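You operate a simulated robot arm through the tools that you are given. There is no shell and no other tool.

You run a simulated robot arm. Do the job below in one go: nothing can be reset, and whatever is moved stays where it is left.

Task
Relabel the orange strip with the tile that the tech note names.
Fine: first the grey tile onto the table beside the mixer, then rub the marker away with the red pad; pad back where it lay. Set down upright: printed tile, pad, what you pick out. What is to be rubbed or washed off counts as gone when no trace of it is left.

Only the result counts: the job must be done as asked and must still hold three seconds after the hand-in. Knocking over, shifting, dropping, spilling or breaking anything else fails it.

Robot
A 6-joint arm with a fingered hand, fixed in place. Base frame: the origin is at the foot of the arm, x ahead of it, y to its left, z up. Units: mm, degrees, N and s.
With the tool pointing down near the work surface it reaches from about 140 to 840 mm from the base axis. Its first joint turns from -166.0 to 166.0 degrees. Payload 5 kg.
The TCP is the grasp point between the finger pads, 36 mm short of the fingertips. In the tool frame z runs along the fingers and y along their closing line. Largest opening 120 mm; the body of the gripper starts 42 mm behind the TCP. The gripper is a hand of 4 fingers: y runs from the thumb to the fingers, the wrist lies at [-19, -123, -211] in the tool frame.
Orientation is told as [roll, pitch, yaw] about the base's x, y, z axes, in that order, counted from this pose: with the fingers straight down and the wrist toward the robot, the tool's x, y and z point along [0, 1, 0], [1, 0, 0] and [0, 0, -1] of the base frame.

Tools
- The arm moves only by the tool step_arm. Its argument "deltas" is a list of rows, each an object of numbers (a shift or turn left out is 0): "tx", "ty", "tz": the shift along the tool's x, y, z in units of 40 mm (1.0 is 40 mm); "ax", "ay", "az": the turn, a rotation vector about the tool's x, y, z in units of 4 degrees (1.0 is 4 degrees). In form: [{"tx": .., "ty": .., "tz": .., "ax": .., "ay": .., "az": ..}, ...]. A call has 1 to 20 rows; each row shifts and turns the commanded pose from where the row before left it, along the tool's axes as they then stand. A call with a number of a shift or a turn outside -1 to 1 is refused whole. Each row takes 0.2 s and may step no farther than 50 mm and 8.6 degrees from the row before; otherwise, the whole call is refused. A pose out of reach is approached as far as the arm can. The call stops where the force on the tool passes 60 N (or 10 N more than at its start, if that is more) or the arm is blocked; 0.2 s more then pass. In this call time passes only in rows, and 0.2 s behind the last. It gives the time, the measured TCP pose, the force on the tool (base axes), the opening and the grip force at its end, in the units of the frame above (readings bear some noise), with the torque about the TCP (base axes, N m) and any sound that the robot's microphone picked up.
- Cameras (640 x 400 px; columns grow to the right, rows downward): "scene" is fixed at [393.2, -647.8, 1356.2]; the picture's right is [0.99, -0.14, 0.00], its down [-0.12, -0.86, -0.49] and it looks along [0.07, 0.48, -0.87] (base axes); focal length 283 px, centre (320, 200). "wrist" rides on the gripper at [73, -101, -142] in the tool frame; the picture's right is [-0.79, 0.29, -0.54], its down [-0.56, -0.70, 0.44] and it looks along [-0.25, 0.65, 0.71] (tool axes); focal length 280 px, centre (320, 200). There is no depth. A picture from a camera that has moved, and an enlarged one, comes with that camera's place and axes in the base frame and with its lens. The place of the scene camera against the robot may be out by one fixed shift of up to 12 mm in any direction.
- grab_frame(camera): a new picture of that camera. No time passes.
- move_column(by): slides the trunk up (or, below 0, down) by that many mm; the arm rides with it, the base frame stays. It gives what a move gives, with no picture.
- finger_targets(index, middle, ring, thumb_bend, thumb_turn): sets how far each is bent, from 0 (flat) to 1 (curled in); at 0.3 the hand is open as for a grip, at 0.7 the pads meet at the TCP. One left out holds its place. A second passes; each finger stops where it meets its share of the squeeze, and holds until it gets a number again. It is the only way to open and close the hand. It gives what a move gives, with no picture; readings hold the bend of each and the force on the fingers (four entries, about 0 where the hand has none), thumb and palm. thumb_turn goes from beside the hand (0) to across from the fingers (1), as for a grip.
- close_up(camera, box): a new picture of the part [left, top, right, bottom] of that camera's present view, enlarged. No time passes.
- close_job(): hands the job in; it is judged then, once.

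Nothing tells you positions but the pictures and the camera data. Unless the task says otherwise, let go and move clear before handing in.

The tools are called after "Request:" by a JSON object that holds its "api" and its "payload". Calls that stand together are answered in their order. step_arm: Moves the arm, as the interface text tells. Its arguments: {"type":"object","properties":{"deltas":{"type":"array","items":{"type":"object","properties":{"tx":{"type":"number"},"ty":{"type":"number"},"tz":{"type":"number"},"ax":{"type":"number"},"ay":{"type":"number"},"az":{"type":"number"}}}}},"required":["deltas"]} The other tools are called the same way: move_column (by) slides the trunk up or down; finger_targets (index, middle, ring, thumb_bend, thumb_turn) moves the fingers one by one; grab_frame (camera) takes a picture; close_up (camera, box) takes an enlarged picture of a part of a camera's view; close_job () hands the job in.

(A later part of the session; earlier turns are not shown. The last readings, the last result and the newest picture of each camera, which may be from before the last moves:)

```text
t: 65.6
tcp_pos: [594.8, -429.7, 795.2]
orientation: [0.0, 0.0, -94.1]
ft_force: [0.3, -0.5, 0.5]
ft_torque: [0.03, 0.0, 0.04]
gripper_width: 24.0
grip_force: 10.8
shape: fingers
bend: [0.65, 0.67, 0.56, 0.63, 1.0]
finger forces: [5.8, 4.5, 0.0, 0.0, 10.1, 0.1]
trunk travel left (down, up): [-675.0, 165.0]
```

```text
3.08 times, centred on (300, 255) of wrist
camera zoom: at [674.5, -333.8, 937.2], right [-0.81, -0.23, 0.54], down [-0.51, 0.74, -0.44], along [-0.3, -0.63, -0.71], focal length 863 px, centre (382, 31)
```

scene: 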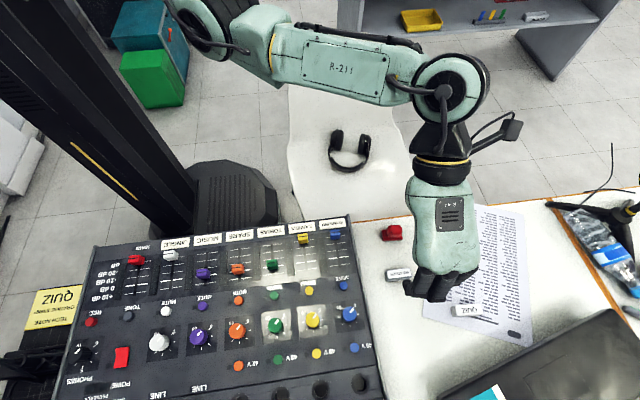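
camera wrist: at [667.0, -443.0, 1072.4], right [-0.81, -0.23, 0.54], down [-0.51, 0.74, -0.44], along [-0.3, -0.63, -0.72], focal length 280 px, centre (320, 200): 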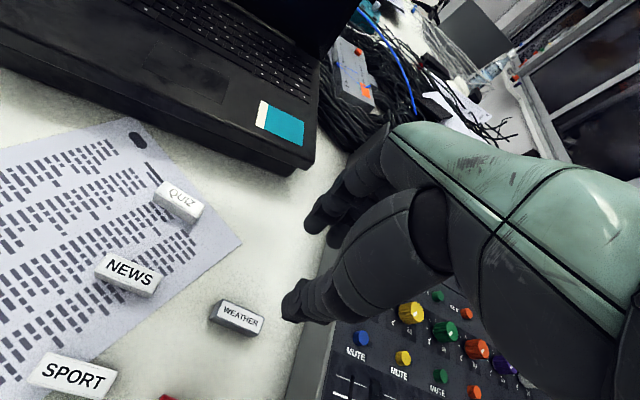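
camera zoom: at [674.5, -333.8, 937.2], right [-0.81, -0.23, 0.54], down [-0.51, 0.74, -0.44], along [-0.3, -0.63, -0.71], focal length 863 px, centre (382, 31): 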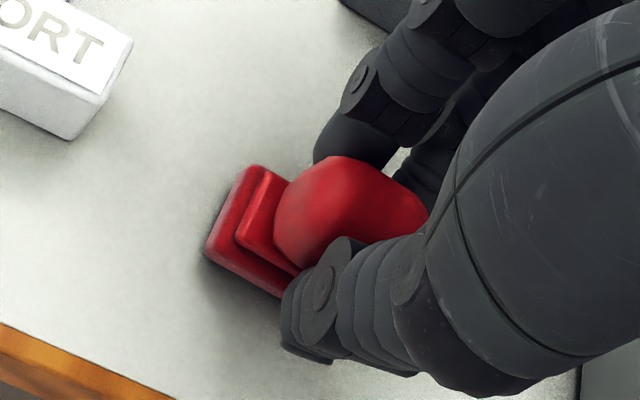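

Request:
{"api": "step_arm", "payload": {"deltas": [{"tz": -0.1}, {"ty": 0.07, "tx": 0.005}, {"ty": 0.07, "tx": 0.005}, {"tz": 0.06}, {"tz": 0.03}]}}

Request:
{"api": "close_up", "payload": {"camera": "wrist", "box": [230, 190, 370, 320]}}

```text
t: 66.8
tcp_pos: [596.4, -435.8, 796.3]
orientation: [0.0, 0.1, -94.0]
ft_force: [0.1, 0.6, -1.0]
ft_torque: [0.03, 0.0, 0.02]
gripper_width: 24.1
grip_force: 10.2
shape: fingers
bend: [0.65, 0.67, 0.56, 0.63, 1.0]
finger forces: [5.8, 4.4, 0.0, 0.0, 10.1, 0.0]
trunk travel left (down, up): [-675.0, 165.0]
```

```text
3.08 times, centred on (300, 255) of wrist
camera zoom: at [675.8, -339.6, 938.5], right [-0.81, -0.23, 0.54], down [-0.51, 0.74, -0.44], along [-0.3, -0.63, -0.71], focal length 863 px, centre (382, 31)
```

zoom: 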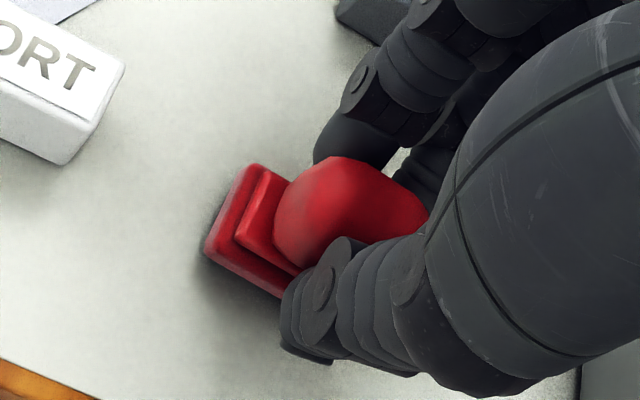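

Request:
{"api": "step_arm", "payload": {"deltas": [{"tz": 0.02}]}}

Request:
{"api": "step_arm", "payload": {"deltas": [{"tz": 0.015}]}}

```text
t: 67.2
tcp_pos: [595.5, -436.5, 794.2]
orientation: [0.1, -0.1, -94.0]
ft_force: [-0.4, 0.0, 0.1]
ft_torque: [-0.02, 0.02, -0.01]
gripper_width: 23.9
grip_force: 10.6
shape: fingers
bend: [0.65, 0.67, 0.56, 0.63, 1.0]
finger forces: [5.7, 4.4, 0.0, 0.1, 10.2, 0.1]
trunk travel left (down, up): [-675.0, 165.0]
```

```text
t: 67.6
tcp_pos: [597.1, -436.0, 795.2]
orientation: [0.0, 0.0, -94.0]
ft_force: [0.1, -0.2, 0.5]
ft_torque: [-0.02, -0.02, -0.01]
gripper_width: 23.8
grip_force: 10.4
shape: fingers
bend: [0.65, 0.67, 0.56, 0.63, 1.0]
finger forces: [5.7, 4.6, 0.1, 0.0, 10.1, 0.1]
trunk travel left (down, up): [-675.0, 165.0]
```

Request:
{"api": "step_arm", "payload": {"deltas": [{"tz": 0.02}]}}

Request:
{"api": "step_arm", "payload": {"deltas": [{"tz": 0.015}]}}

```text
t: 68.0
tcp_pos: [596.3, -435.9, 794.9]
orientation: [0.0, 0.0, -94.0]
ft_force: [-0.3, -0.3, 1.8]
ft_torque: [-0.04, 0.03, -0.01]
gripper_width: 23.9
grip_force: 10.7
shape: fingers
bend: [0.65, 0.67, 0.56, 0.63, 1.0]
finger forces: [5.7, 4.8, 0.0, 0.0, 10.1, 0.1]
trunk travel left (down, up): [-675.0, 165.0]
```

```text
t: 68.4
tcp_pos: [597.3, -436.2, 793.0]
orientation: [0.2, -0.1, -93.8]
ft_force: [0.7, -0.6, 4.9]
ft_torque: [0.01, 0.05, 0.02]
gripper_width: 23.6
grip_force: 11.1
shape: fingers
bend: [0.65, 0.67, 0.56, 0.63, 1.0]
finger forces: [6.0, 5.3, 0.0, 0.1, 10.1, 0.0]
trunk travel left (down, up): [-675.0, 165.0]
```

The pad is on the table again; I'll release and lift away to compare once more.

Request:
{"api": "finger_targets", "payload": {"index": 0.62, "middle": 0.63, "thumb_bend": 0.6}}

Request:
{"api": "finger_targets", "payload": {"index": 0.54, "middle": 0.54, "ring": 0.54, "thumb_bend": 0.54}}

Request:
{"api": "step_arm", "payload": {"deltas": [{"tz": -0.3}, {"tz": -0.7}, {"tz": -0.9}, {"tz": -0.9}, {"tz": -0.6}, {"ty": 0.9}, {"ty": 0.9}, {"ty": 0.8}]}}

Request:
{"api": "close_up", "payload": {"camera": "scene", "box": [370, 215, 420, 255]}}

Request:
{"api": "close_up", "payload": {"camera": "wrist", "box": [80, 130, 280, 270]}}

```text
t: 69.4
tcp_pos: [597.0, -435.8, 793.2]
orientation: [-0.1, 0.0, -94.0]
ft_force: [0.3, -0.1, 0.2]
ft_torque: [0.0, -0.01, 0.01]
gripper_width: 31.1
grip_force: 0.0
shape: fingers
bend: [0.62, 0.63, 0.56, 0.6, 1.0]
finger forces: [0.1, 0.0, 0.1, 0.0, 0.1, 0.0]
trunk travel left (down, up): [-675.0, 165.0]
```

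```text
t: 70.4
tcp_pos: [596.6, -436.7, 792.7]
orientation: [-0.1, 0.1, -94.0]
ft_force: [0.3, 0.6, 0.4]
ft_torque: [-0.01, 0.0, -0.01]
gripper_width: 51.4
grip_force: 0.1
shape: fingers
bend: [0.54, 0.54, 0.54, 0.54, 1.0]
finger forces: [0.0, 0.0, 0.0, 0.1, 0.0, 0.0]
trunk travel left (down, up): [-675.0, 165.0]
```

```text
t: 72.2
tcp_pos: [589.5, -541.5, 929.6]
orientation: [0.0, 0.0, -93.9]
ft_force: [-0.1, -0.4, -0.3]
ft_torque: [0.01, -0.01, 0.0]
gripper_width: 51.7
grip_force: 0.1
shape: fingers
bend: [0.54, 0.54, 0.54, 0.54, 1.0]
finger forces: [0.1, 0.0, 0.0, 0.0, 0.1, 0.0]
trunk travel left (down, up): [-675.0, 165.0]
```

```text
10.00 times, centred on (395, 235) of scene
camera zoom: at [393.2, -647.8, 1356.2], right [0.99, -0.14, 0.0], down [-0.12, -0.86, -0.49], along [0.07, 0.48, -0.87], focal length 2832 px, centre (-430, -150)
```

zoom: 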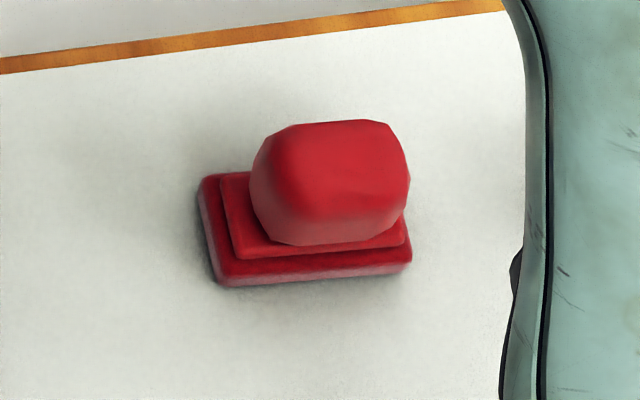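

```text
2.86 times, centred on (180, 200) of wrist
camera zoom: at [668.4, -444.1, 1071.0], right [-0.81, -0.23, 0.54], down [-0.51, 0.74, -0.44], along [-0.3, -0.63, -0.71], focal length 801 px, centre (720, 200)
```

zoom: 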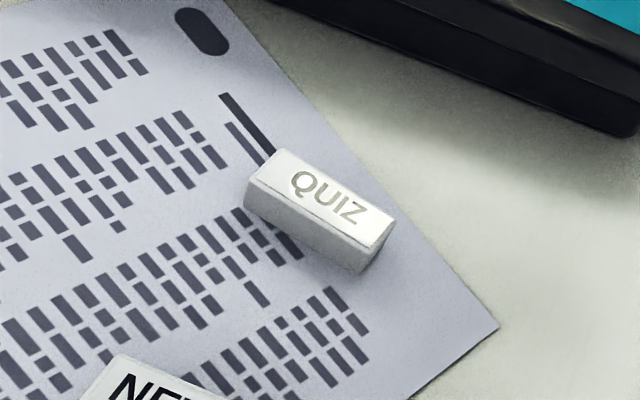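

The pad is now within about 2 mm of where it lay. QUIZ sits near (699.5, -606.4), turned about -3.5°, at the edge of reach, so I'll move toward it high up and check that the arm follows.

Request:
{"api": "step_arm", "payload": {"deltas": [{"tx": 0.7}, {"tx": 0.7}, {"tx": 0.7}, {"tx": 0.7}, {"ty": 0.7}, {"ty": 0.7}]}}

Request:
{"api": "grab_frame", "payload": {"camera": "wrist"}}

Request:
{"api": "grab_frame", "payload": {"camera": "scene"}}

```text
t: 73.6
tcp_pos: [652.1, -562.3, 944.7]
orientation: [0.1, 0.0, -93.8]
ft_force: [0.0, 0.9, -0.4]
ft_torque: [-0.03, 0.02, 0.0]
gripper_width: 52.1
grip_force: 0.1
shape: fingers
bend: [0.54, 0.54, 0.54, 0.54, 1.0]
finger forces: [0.0, 0.0, 0.0, 0.0, 0.0, 0.1]
out of reach, approached as far as the arm can: row 3, 4, 5, 6
trunk travel left (down, up): [-675.0, 165.0]
```

```text
taken
camera wrist: at [730.8, -466.1, 1086.7], right [-0.81, -0.23, 0.54], down [-0.51, 0.74, -0.44], along [-0.29, -0.63, -0.71], focal length 280 px, centre (320, 200)
```

wrist: 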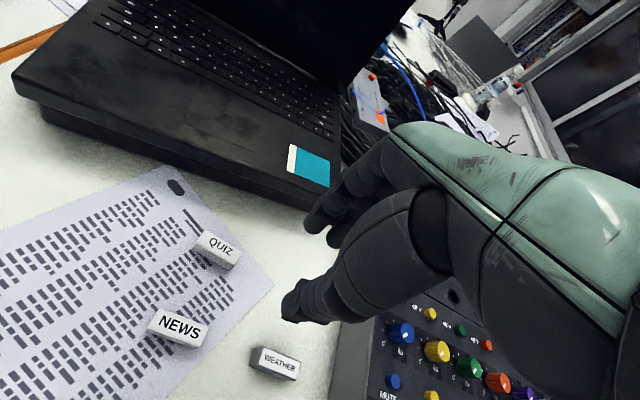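

```text
taken
```

scene: 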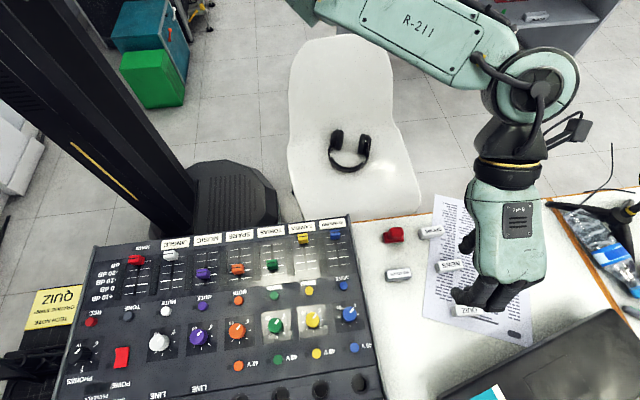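

The straight-down pose over QUIZ is out of reach with the trunk this high. I'll back off, raise the hand, then lower the trunk so the shoulder comes level with the wrist, and test the reach again.

Request:
{"api": "step_arm", "payload": {"deltas": [{"ty": -0.7}, {"ty": -0.7}, {"tx": -0.7}, {"tx": -0.7}, {"tx": -0.7}, {"tx": -0.7}]}}

Request:
{"api": "step_arm", "payload": {"deltas": [{"tz": -0.9}, {"tz": -0.9}, {"tz": -0.9}, {"tz": -0.9}]}}

```text
t: 75.0
tcp_pos: [543.9, -497.1, 943.1]
orientation: [0.0, 0.0, -93.9]
ft_force: [0.3, 0.8, 0.1]
ft_torque: [0.01, 0.02, -0.05]
gripper_width: 51.9
grip_force: 0.1
shape: fingers
bend: [0.54, 0.54, 0.54, 0.54, 1.0]
finger forces: [0.1, 0.1, 0.0, 0.0, 0.1, 0.0]
trunk travel left (down, up): [-675.0, 165.0]
```

```text
t: 76.0
tcp_pos: [542.4, -498.0, 1089.2]
orientation: [0.0, 0.0, -93.9]
ft_force: [0.7, -0.3, 0.8]
ft_torque: [-0.02, 0.0, 0.0]
gripper_width: 52.2
grip_force: 0.0
shape: fingers
bend: [0.54, 0.54, 0.54, 0.54, 1.0]
finger forces: [0.1, 0.1, 0.0, 0.0, 0.0, 0.0]
trunk travel left (down, up): [-675.0, 165.0]
```

The hand is at (543, -498, 1088) with room below. I'll lower the trunk by 150 mm in stages and look.

Request:
{"api": "move_column", "payload": {"by": -150}}

Request:
{"api": "grab_frame", "payload": {"camera": "scene"}}

```text
t: 77.8
tcp_pos: [542.8, -498.4, 939.3]
orientation: [0.0, 0.0, -93.9]
ft_force: [-0.2, -0.2, 0.0]
ft_torque: [0.0, -0.02, 0.0]
gripper_width: 52.3
grip_force: 0.0
shape: fingers
bend: [0.54, 0.54, 0.54, 0.54, 1.0]
finger forces: [0.1, 0.0, 0.0, 0.1, 0.1, 0.1]
trunk travel left (down, up): [-525.0, 315.0]
```

```text
taken
```

scene: 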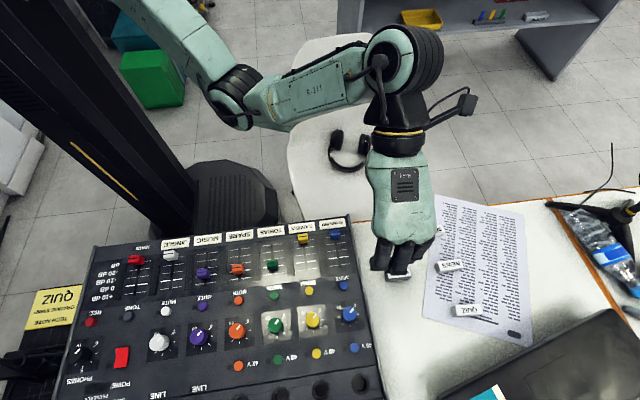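

Lowering went cleanly and the elbow stays off the table. I'll test the reach toward QUIZ again at this trunk height.

Request:
{"api": "step_arm", "payload": {"deltas": [{"tx": 0.77, "ty": 0.48}, {"tx": 0.77, "ty": 0.49}, {"tx": 0.77, "ty": 0.49}, {"tx": 0.77, "ty": 0.49}, {"tx": 0.77, "ty": 0.49}]}}

Request:
{"api": "grab_frame", "payload": {"camera": "scene"}}

```text
t: 79.0
tcp_pos: [671.1, -589.6, 936.1]
orientation: [0.2, 0.0, -93.9]
ft_force: [-1.6, 0.6, -5.8]
ft_torque: [-0.18, -0.12, 0.01]
gripper_width: 52.0
grip_force: 0.0
shape: fingers
bend: [0.54, 0.54, 0.54, 0.54, 1.0]
finger forces: [0.0, 0.0, 0.0, 0.1, 0.1, 0.1]
out of reach, approached as far as the arm can: row 5
trunk travel left (down, up): [-525.0, 315.0]
```

```text
taken
```

scene: 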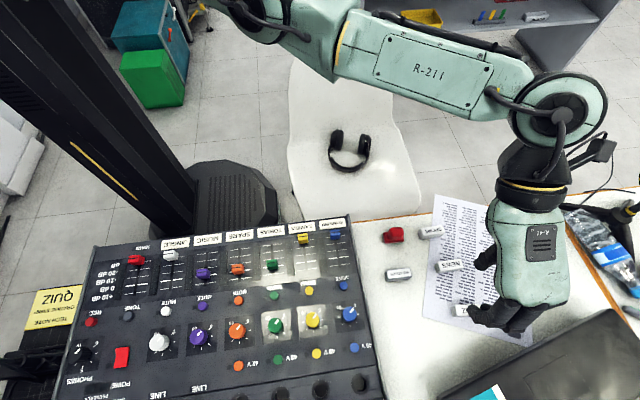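

Reach improved to about wrist radius 809 mm; the shoulder is still well above the wrist. I'll back off, raise the hand by 200 mm and lower the trunk by another 200 mm.

Request:
{"api": "step_arm", "payload": {"deltas": [{"tx": -0.9, "ty": -0.6}, {"tx": -0.9, "ty": -0.6}, {"tz": -1}, {"tz": -1}, {"tz": -1}, {"tz": -1}, {"tz": -1}]}}

Request:
{"api": "move_column", "payload": {"by": -200}}

Request:
{"api": "grab_frame", "payload": {"camera": "scene"}}

```text
t: 80.5
tcp_pos: [603.2, -537.1, 1137.1]
orientation: [0.0, 0.1, -94.0]
ft_force: [0.2, 0.1, 0.6]
ft_torque: [-0.01, 0.01, -0.02]
gripper_width: 52.2
grip_force: 0.0
shape: fingers
bend: [0.54, 0.54, 0.54, 0.54, 1.0]
finger forces: [0.1, 0.0, 0.0, 0.0, 0.1, 0.0]
trunk travel left (down, up): [-525.0, 315.0]
```

```text
t: 82.7
tcp_pos: [602.6, -539.2, 939.1]
orientation: [0.0, 0.0, -94.1]
ft_force: [-0.3, -0.1, 0.9]
ft_torque: [-0.01, -0.02, 0.01]
gripper_width: 52.0
grip_force: 0.1
shape: fingers
bend: [0.54, 0.54, 0.54, 0.54, 1.0]
finger forces: [0.0, 0.0, 0.0, 0.0, 0.0, 0.0]
trunk travel left (down, up): [-325.0, 515.0]
```

```text
taken
```

scene: 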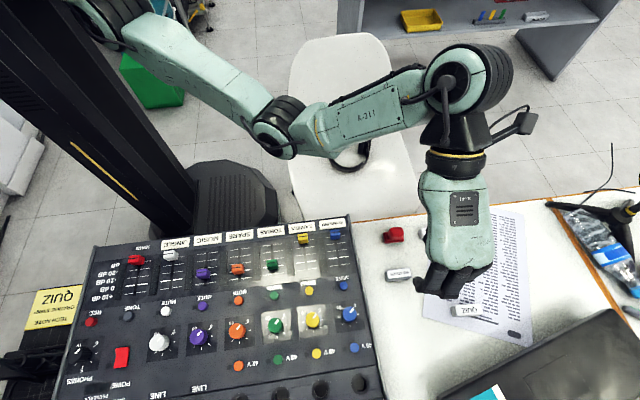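

The arm is clear of everything. I'll take a fresh wrist view of QUIZ from here to refine its place.

Request:
{"api": "close_up", "payload": {"camera": "wrist", "box": [100, 130, 260, 230]}}

Request:
{"api": "grab_frame", "payload": {"camera": "wrist"}}

```text
4.00 times, centred on (180, 180) of wrist
camera zoom: at [681.8, -441.6, 1080.3], right [-0.81, -0.23, 0.54], down [-0.51, 0.74, -0.44], along [-0.3, -0.63, -0.71], focal length 1122 px, centre (880, 280)
```

zoom: 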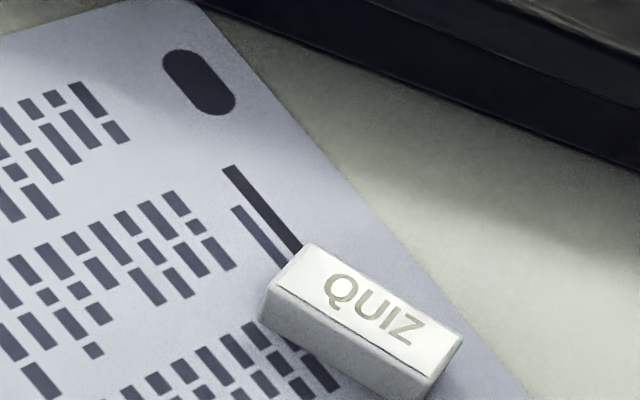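

```text
taken
camera wrist: at [681.8, -441.6, 1080.3], right [-0.81, -0.23, 0.54], down [-0.51, 0.74, -0.44], along [-0.3, -0.63, -0.71], focal length 280 px, centre (320, 200)
```

wrist: 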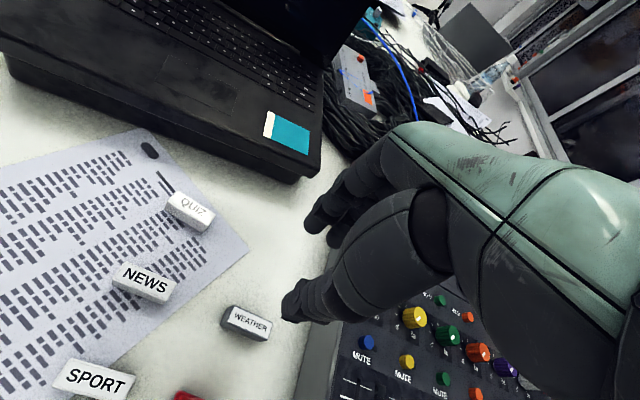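

I'll curl the ring finger out of the way (it would hang lowest once the hand is tilted) and see how it looks.

Request:
{"api": "finger_targets", "payload": {"ring": 0.95}}

Request:
{"api": "close_up", "payload": {"camera": "wrist", "box": [250, 140, 450, 340]}}

Request:
{"api": "close_up", "payload": {"camera": "scene", "box": [400, 200, 520, 310]}}

```text
t: 83.7
tcp_pos: [601.7, -537.7, 937.5]
orientation: [0.1, 0.0, -94.0]
ft_force: [-0.4, -0.3, 0.2]
ft_torque: [0.02, 0.0, 0.01]
gripper_width: 51.9
grip_force: 0.1
shape: fingers
bend: [0.54, 0.54, 0.95, 0.54, 1.0]
finger forces: [0.1, 0.1, 0.0, 0.1, 0.0, 0.0]
trunk travel left (down, up): [-325.0, 515.0]
```

```text
2.00 times, centred on (350, 240) of wrist
camera zoom: at [681.9, -441.6, 1080.1], right [-0.81, -0.23, 0.54], down [-0.51, 0.74, -0.44], along [-0.3, -0.63, -0.71], focal length 561 px, centre (260, 120)
```

zoom: 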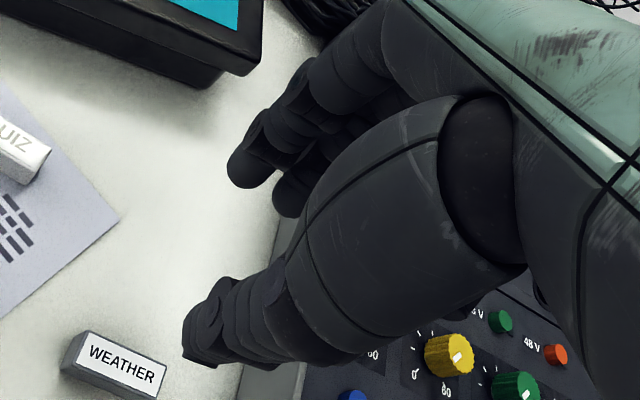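

```text
3.64 times, centred on (460, 255) of scene
camera zoom: at [393.2, -647.8, 1356.2], right [0.99, -0.14, 0.0], down [-0.12, -0.86, -0.49], along [0.07, 0.48, -0.87], focal length 1030 px, centre (-189, 0)
```

zoom: 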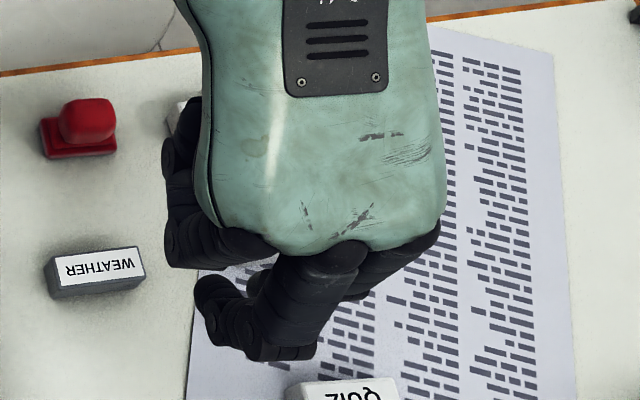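

The ring finger is safely tucked up. I'll tilt the hand 12° about its closing line so the fingers lean outward along the tile, then move over QUIZ at this height.

Request:
{"api": "step_arm", "payload": {"deltas": [{"ay": 1}, {"ay": 1}, {"ay": 1}, {"tx": 0.5765, "tz": 0.1225, "ty": 0.3825}, {"tx": 0.5765, "tz": 0.1225, "ty": 0.3825}, {"tx": 0.5765, "tz": 0.1225, "ty": 0.3825}, {"tx": 0.5765, "tz": 0.1225, "ty": 0.3825}]}}

Request:
{"api": "close_up", "payload": {"camera": "wrist", "box": [180, 180, 380, 320]}}

Request:
{"api": "grab_frame", "payload": {"camera": "scene"}}

```text
t: 85.3
tcp_pos: [691.7, -603.5, 938.5]
orientation: [12.0, 0.1, -94.0]
ft_force: [0.9, -0.2, 0.9]
ft_torque: [-0.03, -0.04, 0.01]
gripper_width: 51.9
grip_force: 0.0
shape: fingers
bend: [0.54, 0.54, 0.95, 0.54, 1.0]
finger forces: [0.0, 0.0, 0.0, 0.0, 0.0, 0.0]
trunk travel left (down, up): [-325.0, 515.0]
```

```text
2.86 times, centred on (280, 250) of wrist
camera zoom: at [740.5, -505.6, 1092.5], right [-0.9, -0.23, 0.37], down [-0.41, 0.73, -0.55], along [-0.14, -0.64, -0.75], focal length 801 px, centre (434, 57)
```

zoom: 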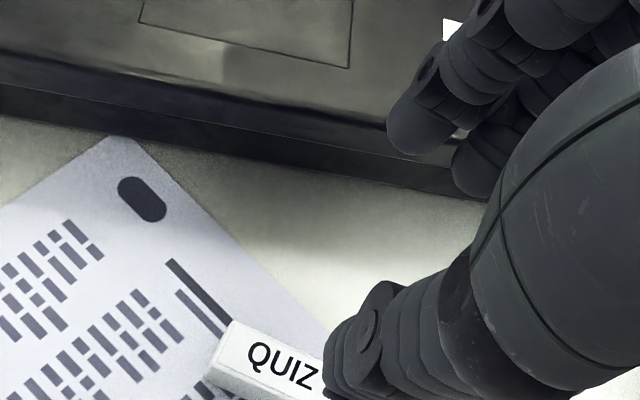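

```text
taken
```

scene: 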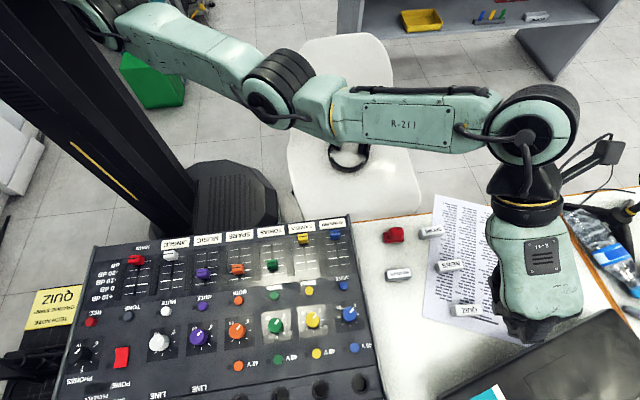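

The tilted pose is reachable: TCP (692, -605, 938). The tile is centred under the grip line, so I'll descend vertically to z ≈ 805 and check.

Request:
{"api": "step_arm", "payload": {"deltas": [{"tz": 0.652, "tx": -0.1386}, {"tz": 0.652, "tx": -0.1386}, {"tz": 0.652, "tx": -0.1386}, {"tz": 0.652, "tx": -0.1386}, {"tz": 0.652, "tx": -0.1386}]}}

Request:
{"api": "close_up", "payload": {"camera": "wrist", "box": [200, 180, 380, 320]}}

Request:
{"api": "close_up", "payload": {"camera": "scene", "box": [400, 200, 560, 350]}}

```text
t: 86.5
tcp_pos: [692.4, -605.5, 803.5]
orientation: [12.1, -0.1, -93.9]
ft_force: [1.3, -0.8, -0.2]
ft_torque: [0.0, 0.0, 0.01]
gripper_width: 51.9
grip_force: 0.1
shape: fingers
bend: [0.54, 0.54, 0.95, 0.54, 1.0]
finger forces: [0.0, 0.0, 0.0, 0.1, 0.0, 0.1]
trunk travel left (down, up): [-325.0, 515.0]
```

```text
2.86 times, centred on (290, 250) of wrist
camera zoom: at [740.9, -506.2, 957.7], right [-0.9, -0.23, 0.37], down [-0.41, 0.73, -0.55], along [-0.14, -0.65, -0.75], focal length 801 px, centre (406, 57)
```

zoom: 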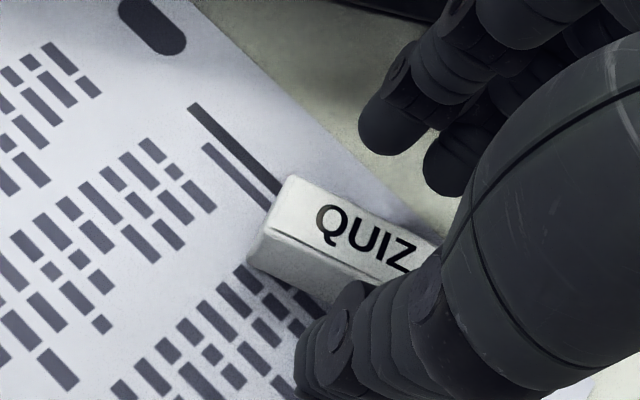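

```text
2.67 times, centred on (480, 275) of scene
camera zoom: at [393.2, -647.8, 1356.2], right [0.99, -0.14, 0.0], down [-0.12, -0.86, -0.49], along [0.07, 0.48, -0.87], focal length 755 px, centre (-107, 0)
```

zoom: 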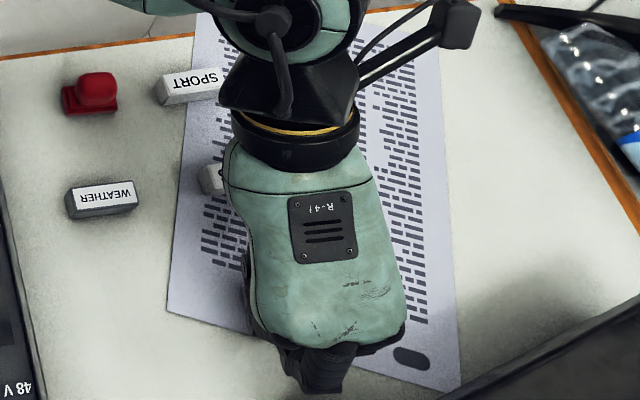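

QUIZ lies squarely between thumb and fingers. I'll lower the last 18 mm in two steps.

Request:
{"api": "step_arm", "payload": {"deltas": [{"tz": 0.22, "tx": -0.047}, {"tz": 0.12, "tx": -0.026}, {"tz": 0.1, "tx": -0.021}]}}

Request:
{"api": "finger_targets", "payload": {"index": 0.62, "middle": 0.62, "thumb_bend": 0.62}}

Request:
{"api": "close_up", "payload": {"camera": "wrist", "box": [220, 180, 360, 310]}}

```text
t: 87.3
tcp_pos: [693.8, -605.5, 785.5]
orientation: [12.0, -0.1, -94.0]
ft_force: [-0.1, 0.2, 0.3]
ft_torque: [-0.01, -0.02, 0.01]
gripper_width: 51.7
grip_force: 0.0
shape: fingers
bend: [0.54, 0.54, 0.95, 0.54, 1.0]
finger forces: [0.1, 0.1, 0.1, 0.1, 0.1, 0.1]
trunk travel left (down, up): [-325.0, 515.0]
```

```text
t: 88.3
tcp_pos: [691.9, -605.1, 784.1]
orientation: [12.0, 0.0, -93.9]
ft_force: [0.5, 0.0, 0.5]
ft_torque: [-0.02, 0.04, 0.02]
gripper_width: 28.8
grip_force: 0.1
shape: fingers
bend: [0.62, 0.62, 0.95, 0.62, 1.0]
finger forces: [0.0, 0.0, 0.0, 0.1, 0.0, 0.0]
trunk travel left (down, up): [-325.0, 515.0]
```

```text
3.08 times, centred on (290, 245) of wrist
camera zoom: at [741.0, -506.2, 939.9], right [-0.9, -0.23, 0.37], down [-0.41, 0.73, -0.55], along [-0.14, -0.64, -0.75], focal length 863 px, centre (412, 62)
```

zoom: 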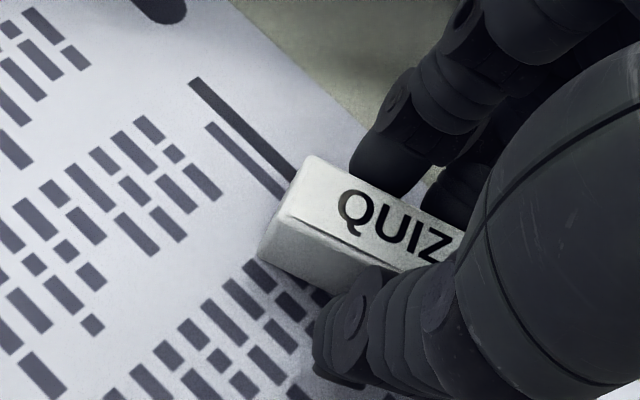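

Request:
{"api": "finger_targets", "payload": {"index": 0.65, "middle": 0.655, "thumb_bend": 0.66}}

Request:
{"api": "close_up", "payload": {"camera": "wrist", "box": [220, 180, 360, 310]}}

```text
t: 89.3
tcp_pos: [693.3, -604.5, 785.3]
orientation: [12.1, 0.1, -94.0]
ft_force: [0.5, 0.2, -0.2]
ft_torque: [0.0, -0.02, 0.03]
gripper_width: 23.0
grip_force: 1.1
shape: fingers
bend: [0.64, 0.64, 0.95, 0.64, 1.0]
finger forces: [1.1, 0.8, 0.0, 0.0, 1.8, 0.0]
trunk travel left (down, up): [-325.0, 515.0]
```

```text
3.08 times, centred on (290, 245) of wrist
camera zoom: at [741.1, -506.2, 939.8], right [-0.9, -0.23, 0.37], down [-0.41, 0.73, -0.55], along [-0.14, -0.64, -0.75], focal length 863 px, centre (412, 62)
```

zoom: 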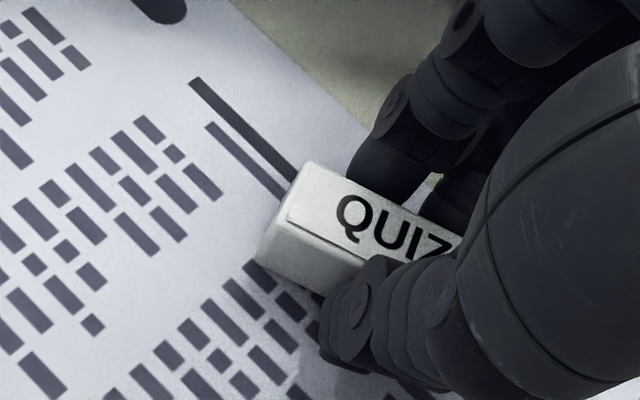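

Even light contact on both sides. Now I squeeze firmly.

Request:
{"api": "finger_targets", "payload": {"index": 0.71, "middle": 0.715, "thumb_bend": 0.72}}

Request:
{"api": "close_up", "payload": {"camera": "wrist", "box": [220, 180, 360, 310]}}

```text
t: 90.3
tcp_pos: [693.1, -605.2, 785.4]
orientation: [12.0, 0.0, -94.0]
ft_force: [-1.0, 0.0, -1.0]
ft_torque: [-0.02, 0.04, 0.02]
gripper_width: 20.5
grip_force: 10.7
shape: fingers
bend: [0.65, 0.67, 0.95, 0.65, 1.0]
finger forces: [6.0, 4.8, 0.0, 0.0, 10.9, 0.1]
trunk travel left (down, up): [-325.0, 515.0]
```

```text
3.08 times, centred on (290, 245) of wrist
camera zoom: at [741.1, -506.2, 939.8], right [-0.9, -0.23, 0.37], down [-0.41, 0.73, -0.55], along [-0.14, -0.64, -0.75], focal length 863 px, centre (412, 62)
```

zoom: 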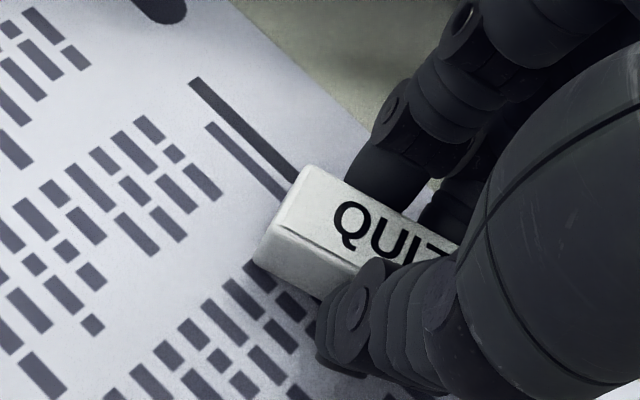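

The tile is held straight with about 11 N. I'll lift vertically and check.

Request:
{"api": "step_arm", "payload": {"deltas": [{"tz": -0.2, "tx": 0.0425}, {"tz": -0.4, "tx": 0.085}, {"tz": -0.8, "tx": 0.17}, {"tz": -0.8, "tx": 0.17}, {"tz": -0.8, "tx": 0.17}, {"tz": -0.8, "tx": 0.17}]}}

Request:
{"api": "close_up", "payload": {"camera": "wrist", "box": [200, 180, 360, 310]}}

Request:
{"api": "grab_frame", "payload": {"camera": "scene"}}

```text
t: 91.7
tcp_pos: [691.4, -603.3, 942.1]
orientation: [11.9, 0.0, -93.8]
ft_force: [0.5, 0.2, -0.8]
ft_torque: [0.02, 0.0, 0.01]
gripper_width: 20.3
grip_force: 10.4
shape: fingers
bend: [0.65, 0.67, 0.95, 0.65, 1.0]
finger forces: [6.2, 4.7, 0.1, 0.0, 10.8, 0.0]
trunk travel left (down, up): [-325.0, 515.0]
```

```text
3.08 times, centred on (280, 245) of wrist
camera zoom: at [739.5, -504.4, 1096.5], right [-0.9, -0.23, 0.37], down [-0.41, 0.73, -0.55], along [-0.14, -0.64, -0.75], focal length 863 px, centre (443, 62)
```

zoom: 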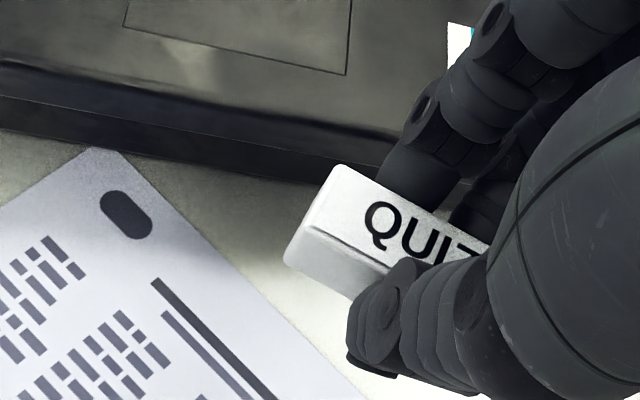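

```text
taken
```

scene: 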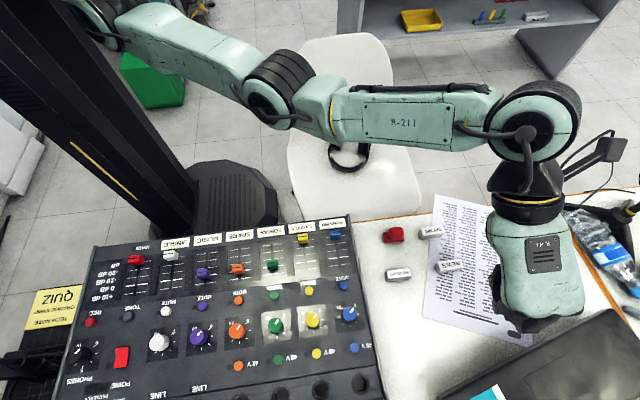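

QUIZ is up and held firmly. I'll retreat toward the robot with the same tilt, then raise the trunk back so the arm works over the mixer as before.

Request:
{"api": "step_arm", "payload": {"deltas": [{"tx": -0.846, "tz": -0.18, "ty": -0.585}, {"tx": -0.846, "tz": -0.18, "ty": -0.585}, {"tx": -0.846, "tz": -0.18, "ty": -0.585}, {"tx": -0.846, "tz": -0.18, "ty": -0.585}]}}

Request:
{"api": "move_column", "payload": {"by": 175}}

```text
t: 92.7
tcp_pos: [563.9, -504.4, 939.5]
orientation: [12.0, -0.1, -94.0]
ft_force: [-0.2, 0.9, -0.5]
ft_torque: [0.03, -0.02, -0.01]
gripper_width: 20.2
grip_force: 11.2
shape: fingers
bend: [0.65, 0.67, 0.95, 0.65, 1.0]
finger forces: [5.9, 4.9, 0.0, 0.0, 10.7, 0.0]
out of reach, approached as far as the arm can: row 4
trunk travel left (down, up): [-325.0, 515.0]
```

```text
t: 94.7
tcp_pos: [564.0, -504.9, 1116.3]
orientation: [12.0, -0.2, -93.8]
ft_force: [-1.2, -0.3, 0.5]
ft_torque: [0.0, 0.02, -0.03]
gripper_width: 20.3
grip_force: 10.8
shape: fingers
bend: [0.65, 0.67, 0.95, 0.65, 1.0]
finger forces: [5.8, 4.8, 0.1, 0.0, 10.7, 0.0]
trunk travel left (down, up): [-500.0, 340.0]
```

A joint limit showed briefly with the trunk that low, but the grip is fine. I'll lower the hand 170 mm by the arm, then raise the trunk the remaining 175 mm.

Request:
{"api": "step_arm", "payload": {"deltas": [{"tz": 0.83, "tx": -0.177}, {"tz": 0.83, "tx": -0.177}, {"tz": 0.83, "tx": -0.177}, {"tz": 0.83, "tx": -0.177}, {"tz": 0.83, "tx": -0.177}]}}

Request:
{"api": "move_column", "payload": {"by": 175}}

Request:
{"api": "grab_frame", "payload": {"camera": "scene"}}

```text
t: 95.9
tcp_pos: [564.5, -506.0, 947.1]
orientation: [12.1, -0.2, -93.9]
ft_force: [-0.2, 0.7, -0.8]
ft_torque: [0.01, 0.04, 0.02]
gripper_width: 20.2
grip_force: 10.9
shape: fingers
bend: [0.65, 0.67, 0.95, 0.65, 1.0]
finger forces: [5.9, 4.7, 0.0, 0.0, 10.6, 0.0]
trunk travel left (down, up): [-500.0, 340.0]
```

```text
t: 97.8
tcp_pos: [564.2, -503.9, 1120.1]
orientation: [12.0, -0.2, -93.9]
ft_force: [-0.2, -0.6, -0.5]
ft_torque: [-0.01, 0.01, -0.01]
gripper_width: 20.4
grip_force: 10.5
shape: fingers
bend: [0.65, 0.67, 0.95, 0.65, 1.0]
finger forces: [5.9, 4.7, 0.1, 0.0, 10.6, 0.1]
trunk travel left (down, up): [-675.0, 165.0]
```

```text
taken
```

scene: 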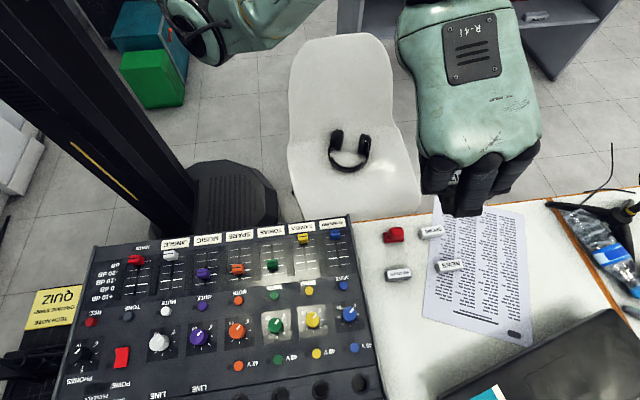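

The trunk is back up. I'll lower the hand again to about z = 947, square the tile to the mixer (turn +4° about vertical), and move over the label row.

Request:
{"api": "step_arm", "payload": {"deltas": [{"tz": 0.83, "tx": -0.177}, {"tz": 0.83, "tx": -0.177}, {"tz": 0.83, "tx": -0.177}, {"tz": 0.83, "tx": -0.177}, {"tz": 0.83, "tx": -0.177}, {"ax": 0.208, "az": -0.978}]}}

Request:
{"api": "step_arm", "payload": {"deltas": [{"tx": -0.831, "tz": -0.1767, "ty": -0.264}, {"tx": -0.831, "tz": -0.1767, "ty": -0.264}, {"tx": -0.831, "tz": -0.1767, "ty": -0.264}, {"tx": -0.831, "tz": -0.1767, "ty": -0.264}, {"tx": -0.831, "tz": -0.1767, "ty": -0.264}, {"tx": -0.831, "tz": -0.1767, "ty": -0.264}, {"tx": -0.831, "tz": -0.1767, "ty": -0.264}, {"tx": -0.831, "tz": -0.1767, "ty": -0.264}, {"tx": -0.831, "tz": -0.1767, "ty": -0.264}]}}

Request:
{"api": "grab_frame", "payload": {"camera": "wrist"}}

Request:
{"api": "grab_frame", "payload": {"camera": "scene"}}

```text
t: 99.2
tcp_pos: [563.4, -506.5, 951.7]
orientation: [12.1, -0.2, -89.9]
ft_force: [0.3, 0.4, -0.5]
ft_torque: [-0.01, -0.01, 0.0]
gripper_width: 20.0
grip_force: 10.8
shape: fingers
bend: [0.65, 0.67, 0.95, 0.65, 1.0]
finger forces: [5.8, 4.7, 0.0, 0.1, 10.5, 0.0]
trunk travel left (down, up): [-675.0, 165.0]
```

```text
t: 101.2
tcp_pos: [259.3, -411.5, 951.2]
orientation: [12.2, -0.2, -89.9]
ft_force: [-0.5, 1.1, -0.5]
ft_torque: [-0.05, -0.04, -0.01]
gripper_width: 20.4
grip_force: 10.7
shape: fingers
bend: [0.65, 0.67, 0.95, 0.65, 1.0]
finger forces: [5.8, 4.6, 0.0, 0.0, 10.6, 0.0]
trunk travel left (down, up): [-675.0, 165.0]
```

```text
taken
camera wrist: at [299.5, -308.7, 1105.2], right [-0.88, -0.29, 0.37], down [-0.46, 0.7, -0.55], along [-0.1, -0.66, -0.75], focal length 280 px, centre (320, 200)
```

wrist: 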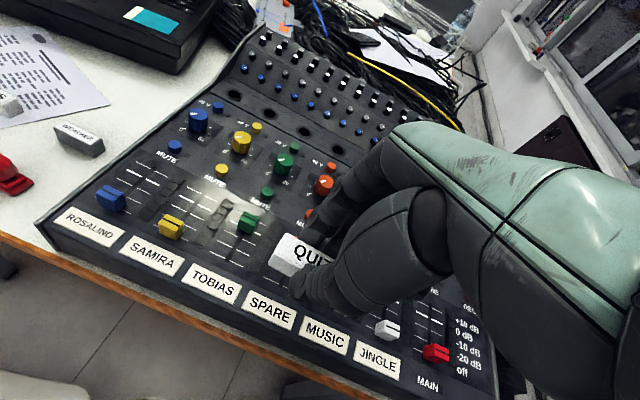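

```text
taken
```

scene: 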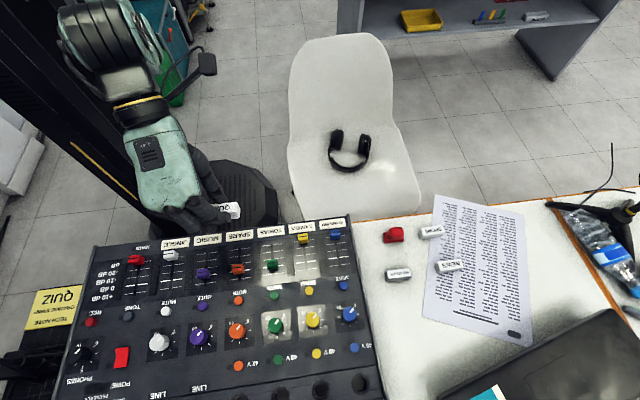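

QUIZ hangs above the label row, upright and readable the same way as the other labels. I'll descend to about 22 mm above the plate and check alignment.

Request:
{"api": "step_arm", "payload": {"deltas": [{"tz": 0.652, "tx": -0.1386}, {"tz": 0.652, "tx": -0.1386}, {"tz": 0.652, "tx": -0.1386}]}}

Request:
{"api": "close_up", "payload": {"camera": "wrist", "box": [190, 190, 350, 310]}}

Request:
{"api": "close_up", "payload": {"camera": "scene", "box": [190, 190, 290, 260]}}

```text
t: 102.0
tcp_pos: [260.6, -410.8, 871.0]
orientation: [12.0, -0.1, -90.0]
ft_force: [-0.7, -1.4, -0.8]
ft_torque: [-0.01, 0.04, 0.03]
gripper_width: 19.9
grip_force: 10.6
shape: fingers
bend: [0.65, 0.67, 0.95, 0.65, 1.0]
finger forces: [5.9, 4.7, 0.0, 0.0, 10.5, 0.0]
trunk travel left (down, up): [-675.0, 165.0]
```

```text
3.33 times, centred on (270, 250) of wrist
camera zoom: at [300.5, -309.1, 1025.1], right [-0.88, -0.29, 0.37], down [-0.46, 0.7, -0.55], along [-0.1, -0.66, -0.75], focal length 935 px, centre (487, 33)
```

zoom: 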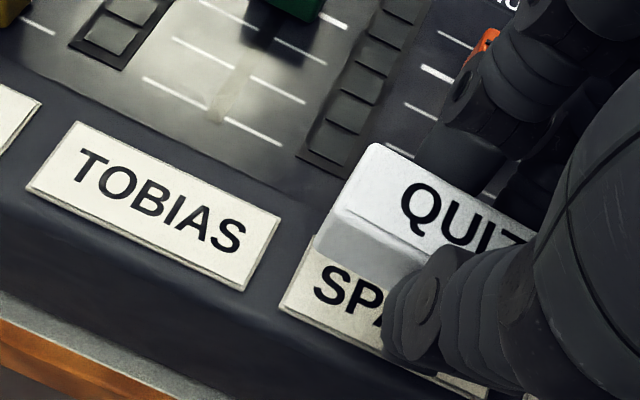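

```text
5.71 times, centred on (240, 225) of scene
camera zoom: at [393.2, -647.8, 1356.2], right [0.99, -0.14, 0.0], down [-0.12, -0.86, -0.49], along [0.07, 0.48, -0.87], focal length 1618 px, centre (777, 57)
```

zoom: 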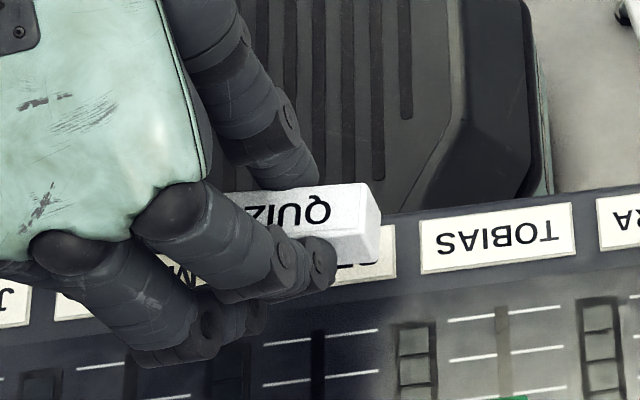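

Request:
{"api": "close_up", "payload": {"camera": "wrist", "box": [260, 220, 330, 270]}}

Request:
{"api": "close_up", "payload": {"camera": "scene", "box": [222, 215, 272, 247]}}

```text
8.00 times, centred on (295, 245) of wrist
camera zoom: at [300.5, -309.1, 1025.1], right [-0.88, -0.29, 0.37], down [-0.46, 0.7, -0.55], along [-0.1, -0.66, -0.75], focal length 2243 px, centre (520, -160)
```

zoom: 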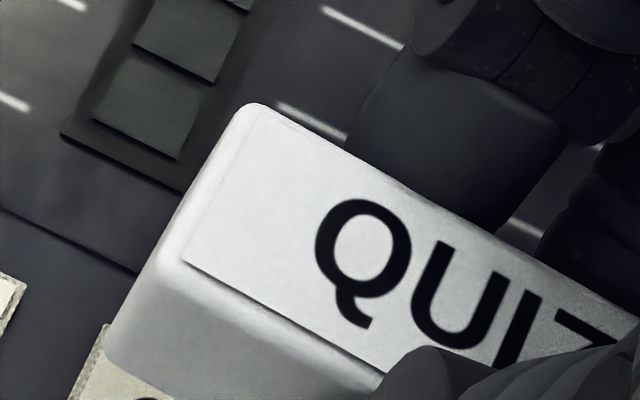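

```text
12.50 times, centred on (247, 231) of scene
camera zoom: at [393.2, -647.8, 1356.2], right [0.99, -0.14, 0.0], down [-0.12, -0.86, -0.49], along [0.07, 0.48, -0.87], focal length 3540 px, centre (1232, -188)
```

zoom: 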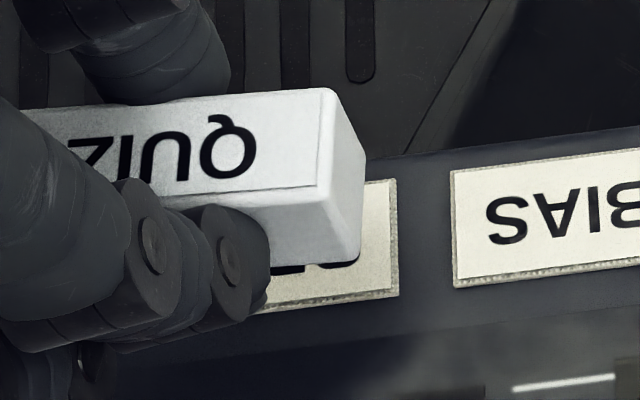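

The tile is within a degree or two and a few millimetres of the plate. I'll correct by about +3 mm in y, -1.6 mm in x and +2° of yaw, then descend to about 6 mm above the plate.

Request:
{"api": "step_arm", "payload": {"deltas": [{"ty": -0.075, "tx": -0.039, "tz": -0.008}, {"ax": 0.104, "az": -0.489}, {"tz": 0.2, "tx": -0.0425}, {"tz": 0.19, "tx": -0.0405}]}}

Request:
{"api": "close_up", "payload": {"camera": "wrist", "box": [190, 200, 330, 300]}}

Request:
{"api": "close_up", "payload": {"camera": "scene", "box": [222, 215, 272, 247]}}

```text
t: 103.0
tcp_pos: [258.4, -408.8, 855.0]
orientation: [12.1, -0.1, -88.0]
ft_force: [0.3, -0.9, -0.5]
ft_torque: [-0.02, -0.01, 0.0]
gripper_width: 20.0
grip_force: 10.9
shape: fingers
bend: [0.65, 0.67, 0.95, 0.65, 1.0]
finger forces: [5.7, 4.7, 0.1, 0.1, 10.6, 0.1]
trunk travel left (down, up): [-675.0, 165.0]
```

```text
4.00 times, centred on (260, 250) of wrist
camera zoom: at [295.1, -304.8, 1009.9], right [-0.87, -0.32, 0.37], down [-0.48, 0.68, -0.55], along [-0.07, -0.66, -0.75], focal length 1122 px, centre (560, 0)
```

zoom: 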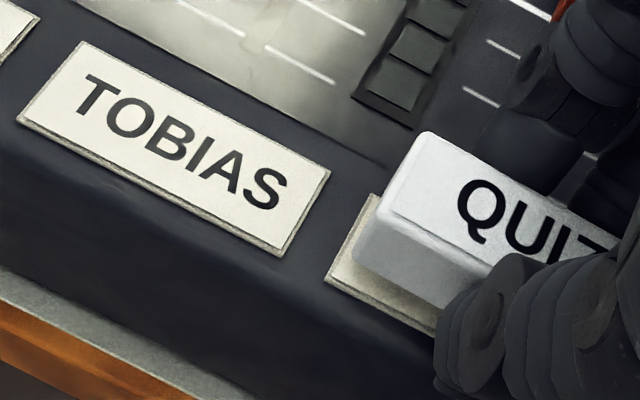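

```text
12.50 times, centred on (247, 231) of scene
camera zoom: at [393.2, -647.8, 1356.2], right [0.99, -0.14, 0.0], down [-0.12, -0.86, -0.49], along [0.07, 0.48, -0.87], focal length 3540 px, centre (1232, -188)
```

zoom: 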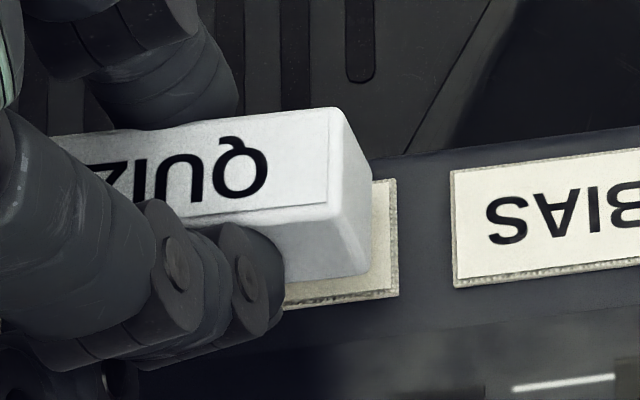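

The tile is centred to within 1–2 mm in both views. I'll nudge 1 mm in +x and lower toward contact.

Request:
{"api": "step_arm", "payload": {"deltas": [{"tx": 0.024, "tz": 0.005}, {"tz": 0.073, "tx": -0.0156}, {"tz": 0.049, "tx": -0.0104}]}}

Request:
{"api": "close_up", "payload": {"camera": "wrist", "box": [190, 200, 330, 300]}}

Request:
{"api": "close_up", "payload": {"camera": "scene", "box": [222, 215, 272, 247]}}

```text
t: 103.8
tcp_pos: [257.4, -408.6, 850.9]
orientation: [12.0, -0.3, -87.9]
ft_force: [0.0, 0.8, 0.3]
ft_torque: [-0.02, 0.0, -0.02]
gripper_width: 20.1
grip_force: 10.8
shape: fingers
bend: [0.65, 0.67, 0.95, 0.65, 1.0]
finger forces: [5.7, 4.7, 0.1, 0.0, 10.5, 0.2]
trunk travel left (down, up): [-675.0, 165.0]
```

```text
4.00 times, centred on (260, 250) of wrist
camera zoom: at [295.7, -303.8, 1004.7], right [-0.87, -0.32, 0.37], down [-0.48, 0.68, -0.55], along [-0.07, -0.66, -0.75], focal length 1122 px, centre (560, 0)
```

zoom: 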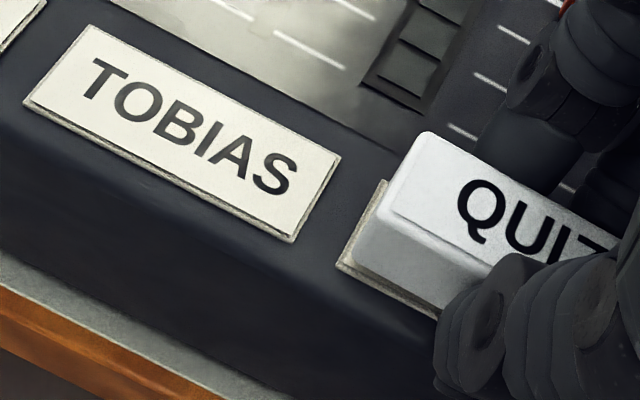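

```text
12.50 times, centred on (247, 231) of scene
camera zoom: at [393.2, -647.8, 1356.2], right [0.99, -0.14, 0.0], down [-0.12, -0.86, -0.49], along [0.07, 0.48, -0.87], focal length 3540 px, centre (1232, -188)
```

zoom: 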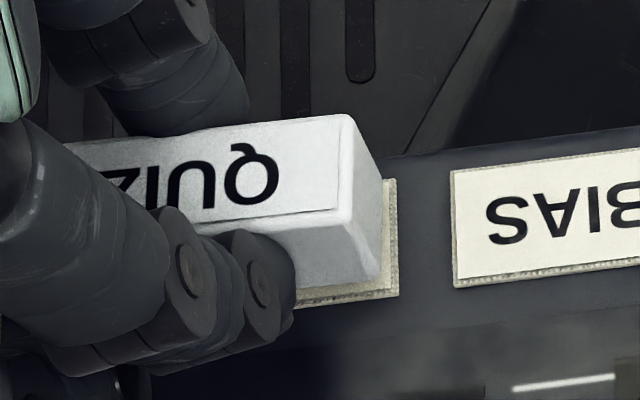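

Now I lower in 1 mm steps until the tile touches the plate.

Request:
{"api": "step_arm", "payload": {"deltas": [{"tz": 0.0245, "tx": -0.0052}]}}

Request:
{"api": "step_arm", "payload": {"deltas": [{"tz": 0.0245, "tx": -0.0052}]}}

```text
t: 104.2
tcp_pos: [259.3, -407.7, 850.6]
orientation: [12.0, -0.1, -88.0]
ft_force: [0.6, -0.7, -0.6]
ft_torque: [-0.03, -0.05, 0.03]
gripper_width: 20.1
grip_force: 10.6
shape: fingers
bend: [0.65, 0.67, 0.95, 0.65, 1.0]
finger forces: [5.8, 4.7, 0.0, 0.0, 10.5, 0.0]
trunk travel left (down, up): [-675.0, 165.0]
```

```text
t: 104.6
tcp_pos: [257.5, -406.6, 849.0]
orientation: [12.0, -0.2, -87.9]
ft_force: [0.4, -0.8, 0.1]
ft_torque: [-0.01, 0.0, -0.01]
gripper_width: 20.2
grip_force: 10.7
shape: fingers
bend: [0.65, 0.67, 0.95, 0.65, 1.0]
finger forces: [5.8, 4.7, 0.1, 0.1, 10.6, 0.0]
trunk travel left (down, up): [-675.0, 165.0]
```

Request:
{"api": "step_arm", "payload": {"deltas": [{"tz": 0.0245, "tx": -0.0052}]}}

Request:
{"api": "step_arm", "payload": {"deltas": [{"tz": 0.0245, "tx": -0.0052}]}}

Request:
{"api": "close_up", "payload": {"camera": "wrist", "box": [220, 200, 330, 290]}}

```text
t: 105.0
tcp_pos: [259.3, -407.3, 848.4]
orientation: [12.0, -0.3, -87.9]
ft_force: [0.1, 0.7, 2.4]
ft_torque: [0.0, 0.01, 0.0]
gripper_width: 20.0
grip_force: 10.7
shape: fingers
bend: [0.65, 0.67, 0.95, 0.65, 1.0]
finger forces: [5.7, 4.8, 0.0, 0.1, 10.8, 0.0]
trunk travel left (down, up): [-675.0, 165.0]
```

```text
t: 105.4
tcp_pos: [258.5, -407.3, 846.7]
orientation: [12.2, -0.3, -88.0]
ft_force: [-0.9, 0.5, 4.0]
ft_torque: [0.07, -0.02, 0.0]
gripper_width: 19.7
grip_force: 11.8
shape: fingers
bend: [0.65, 0.67, 0.95, 0.65, 1.0]
finger forces: [6.5, 5.2, 0.1, 0.0, 11.5, 0.1]
trunk travel left (down, up): [-675.0, 165.0]
```

```text
4.44 times, centred on (275, 245) of wrist
camera zoom: at [295.3, -303.9, 1001.3], right [-0.87, -0.32, 0.37], down [-0.48, 0.68, -0.55], along [-0.07, -0.66, -0.75], focal length 1246 px, centre (520, 0)
```

zoom: 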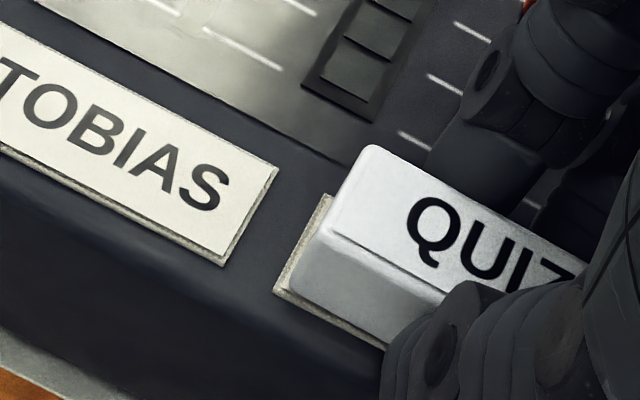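

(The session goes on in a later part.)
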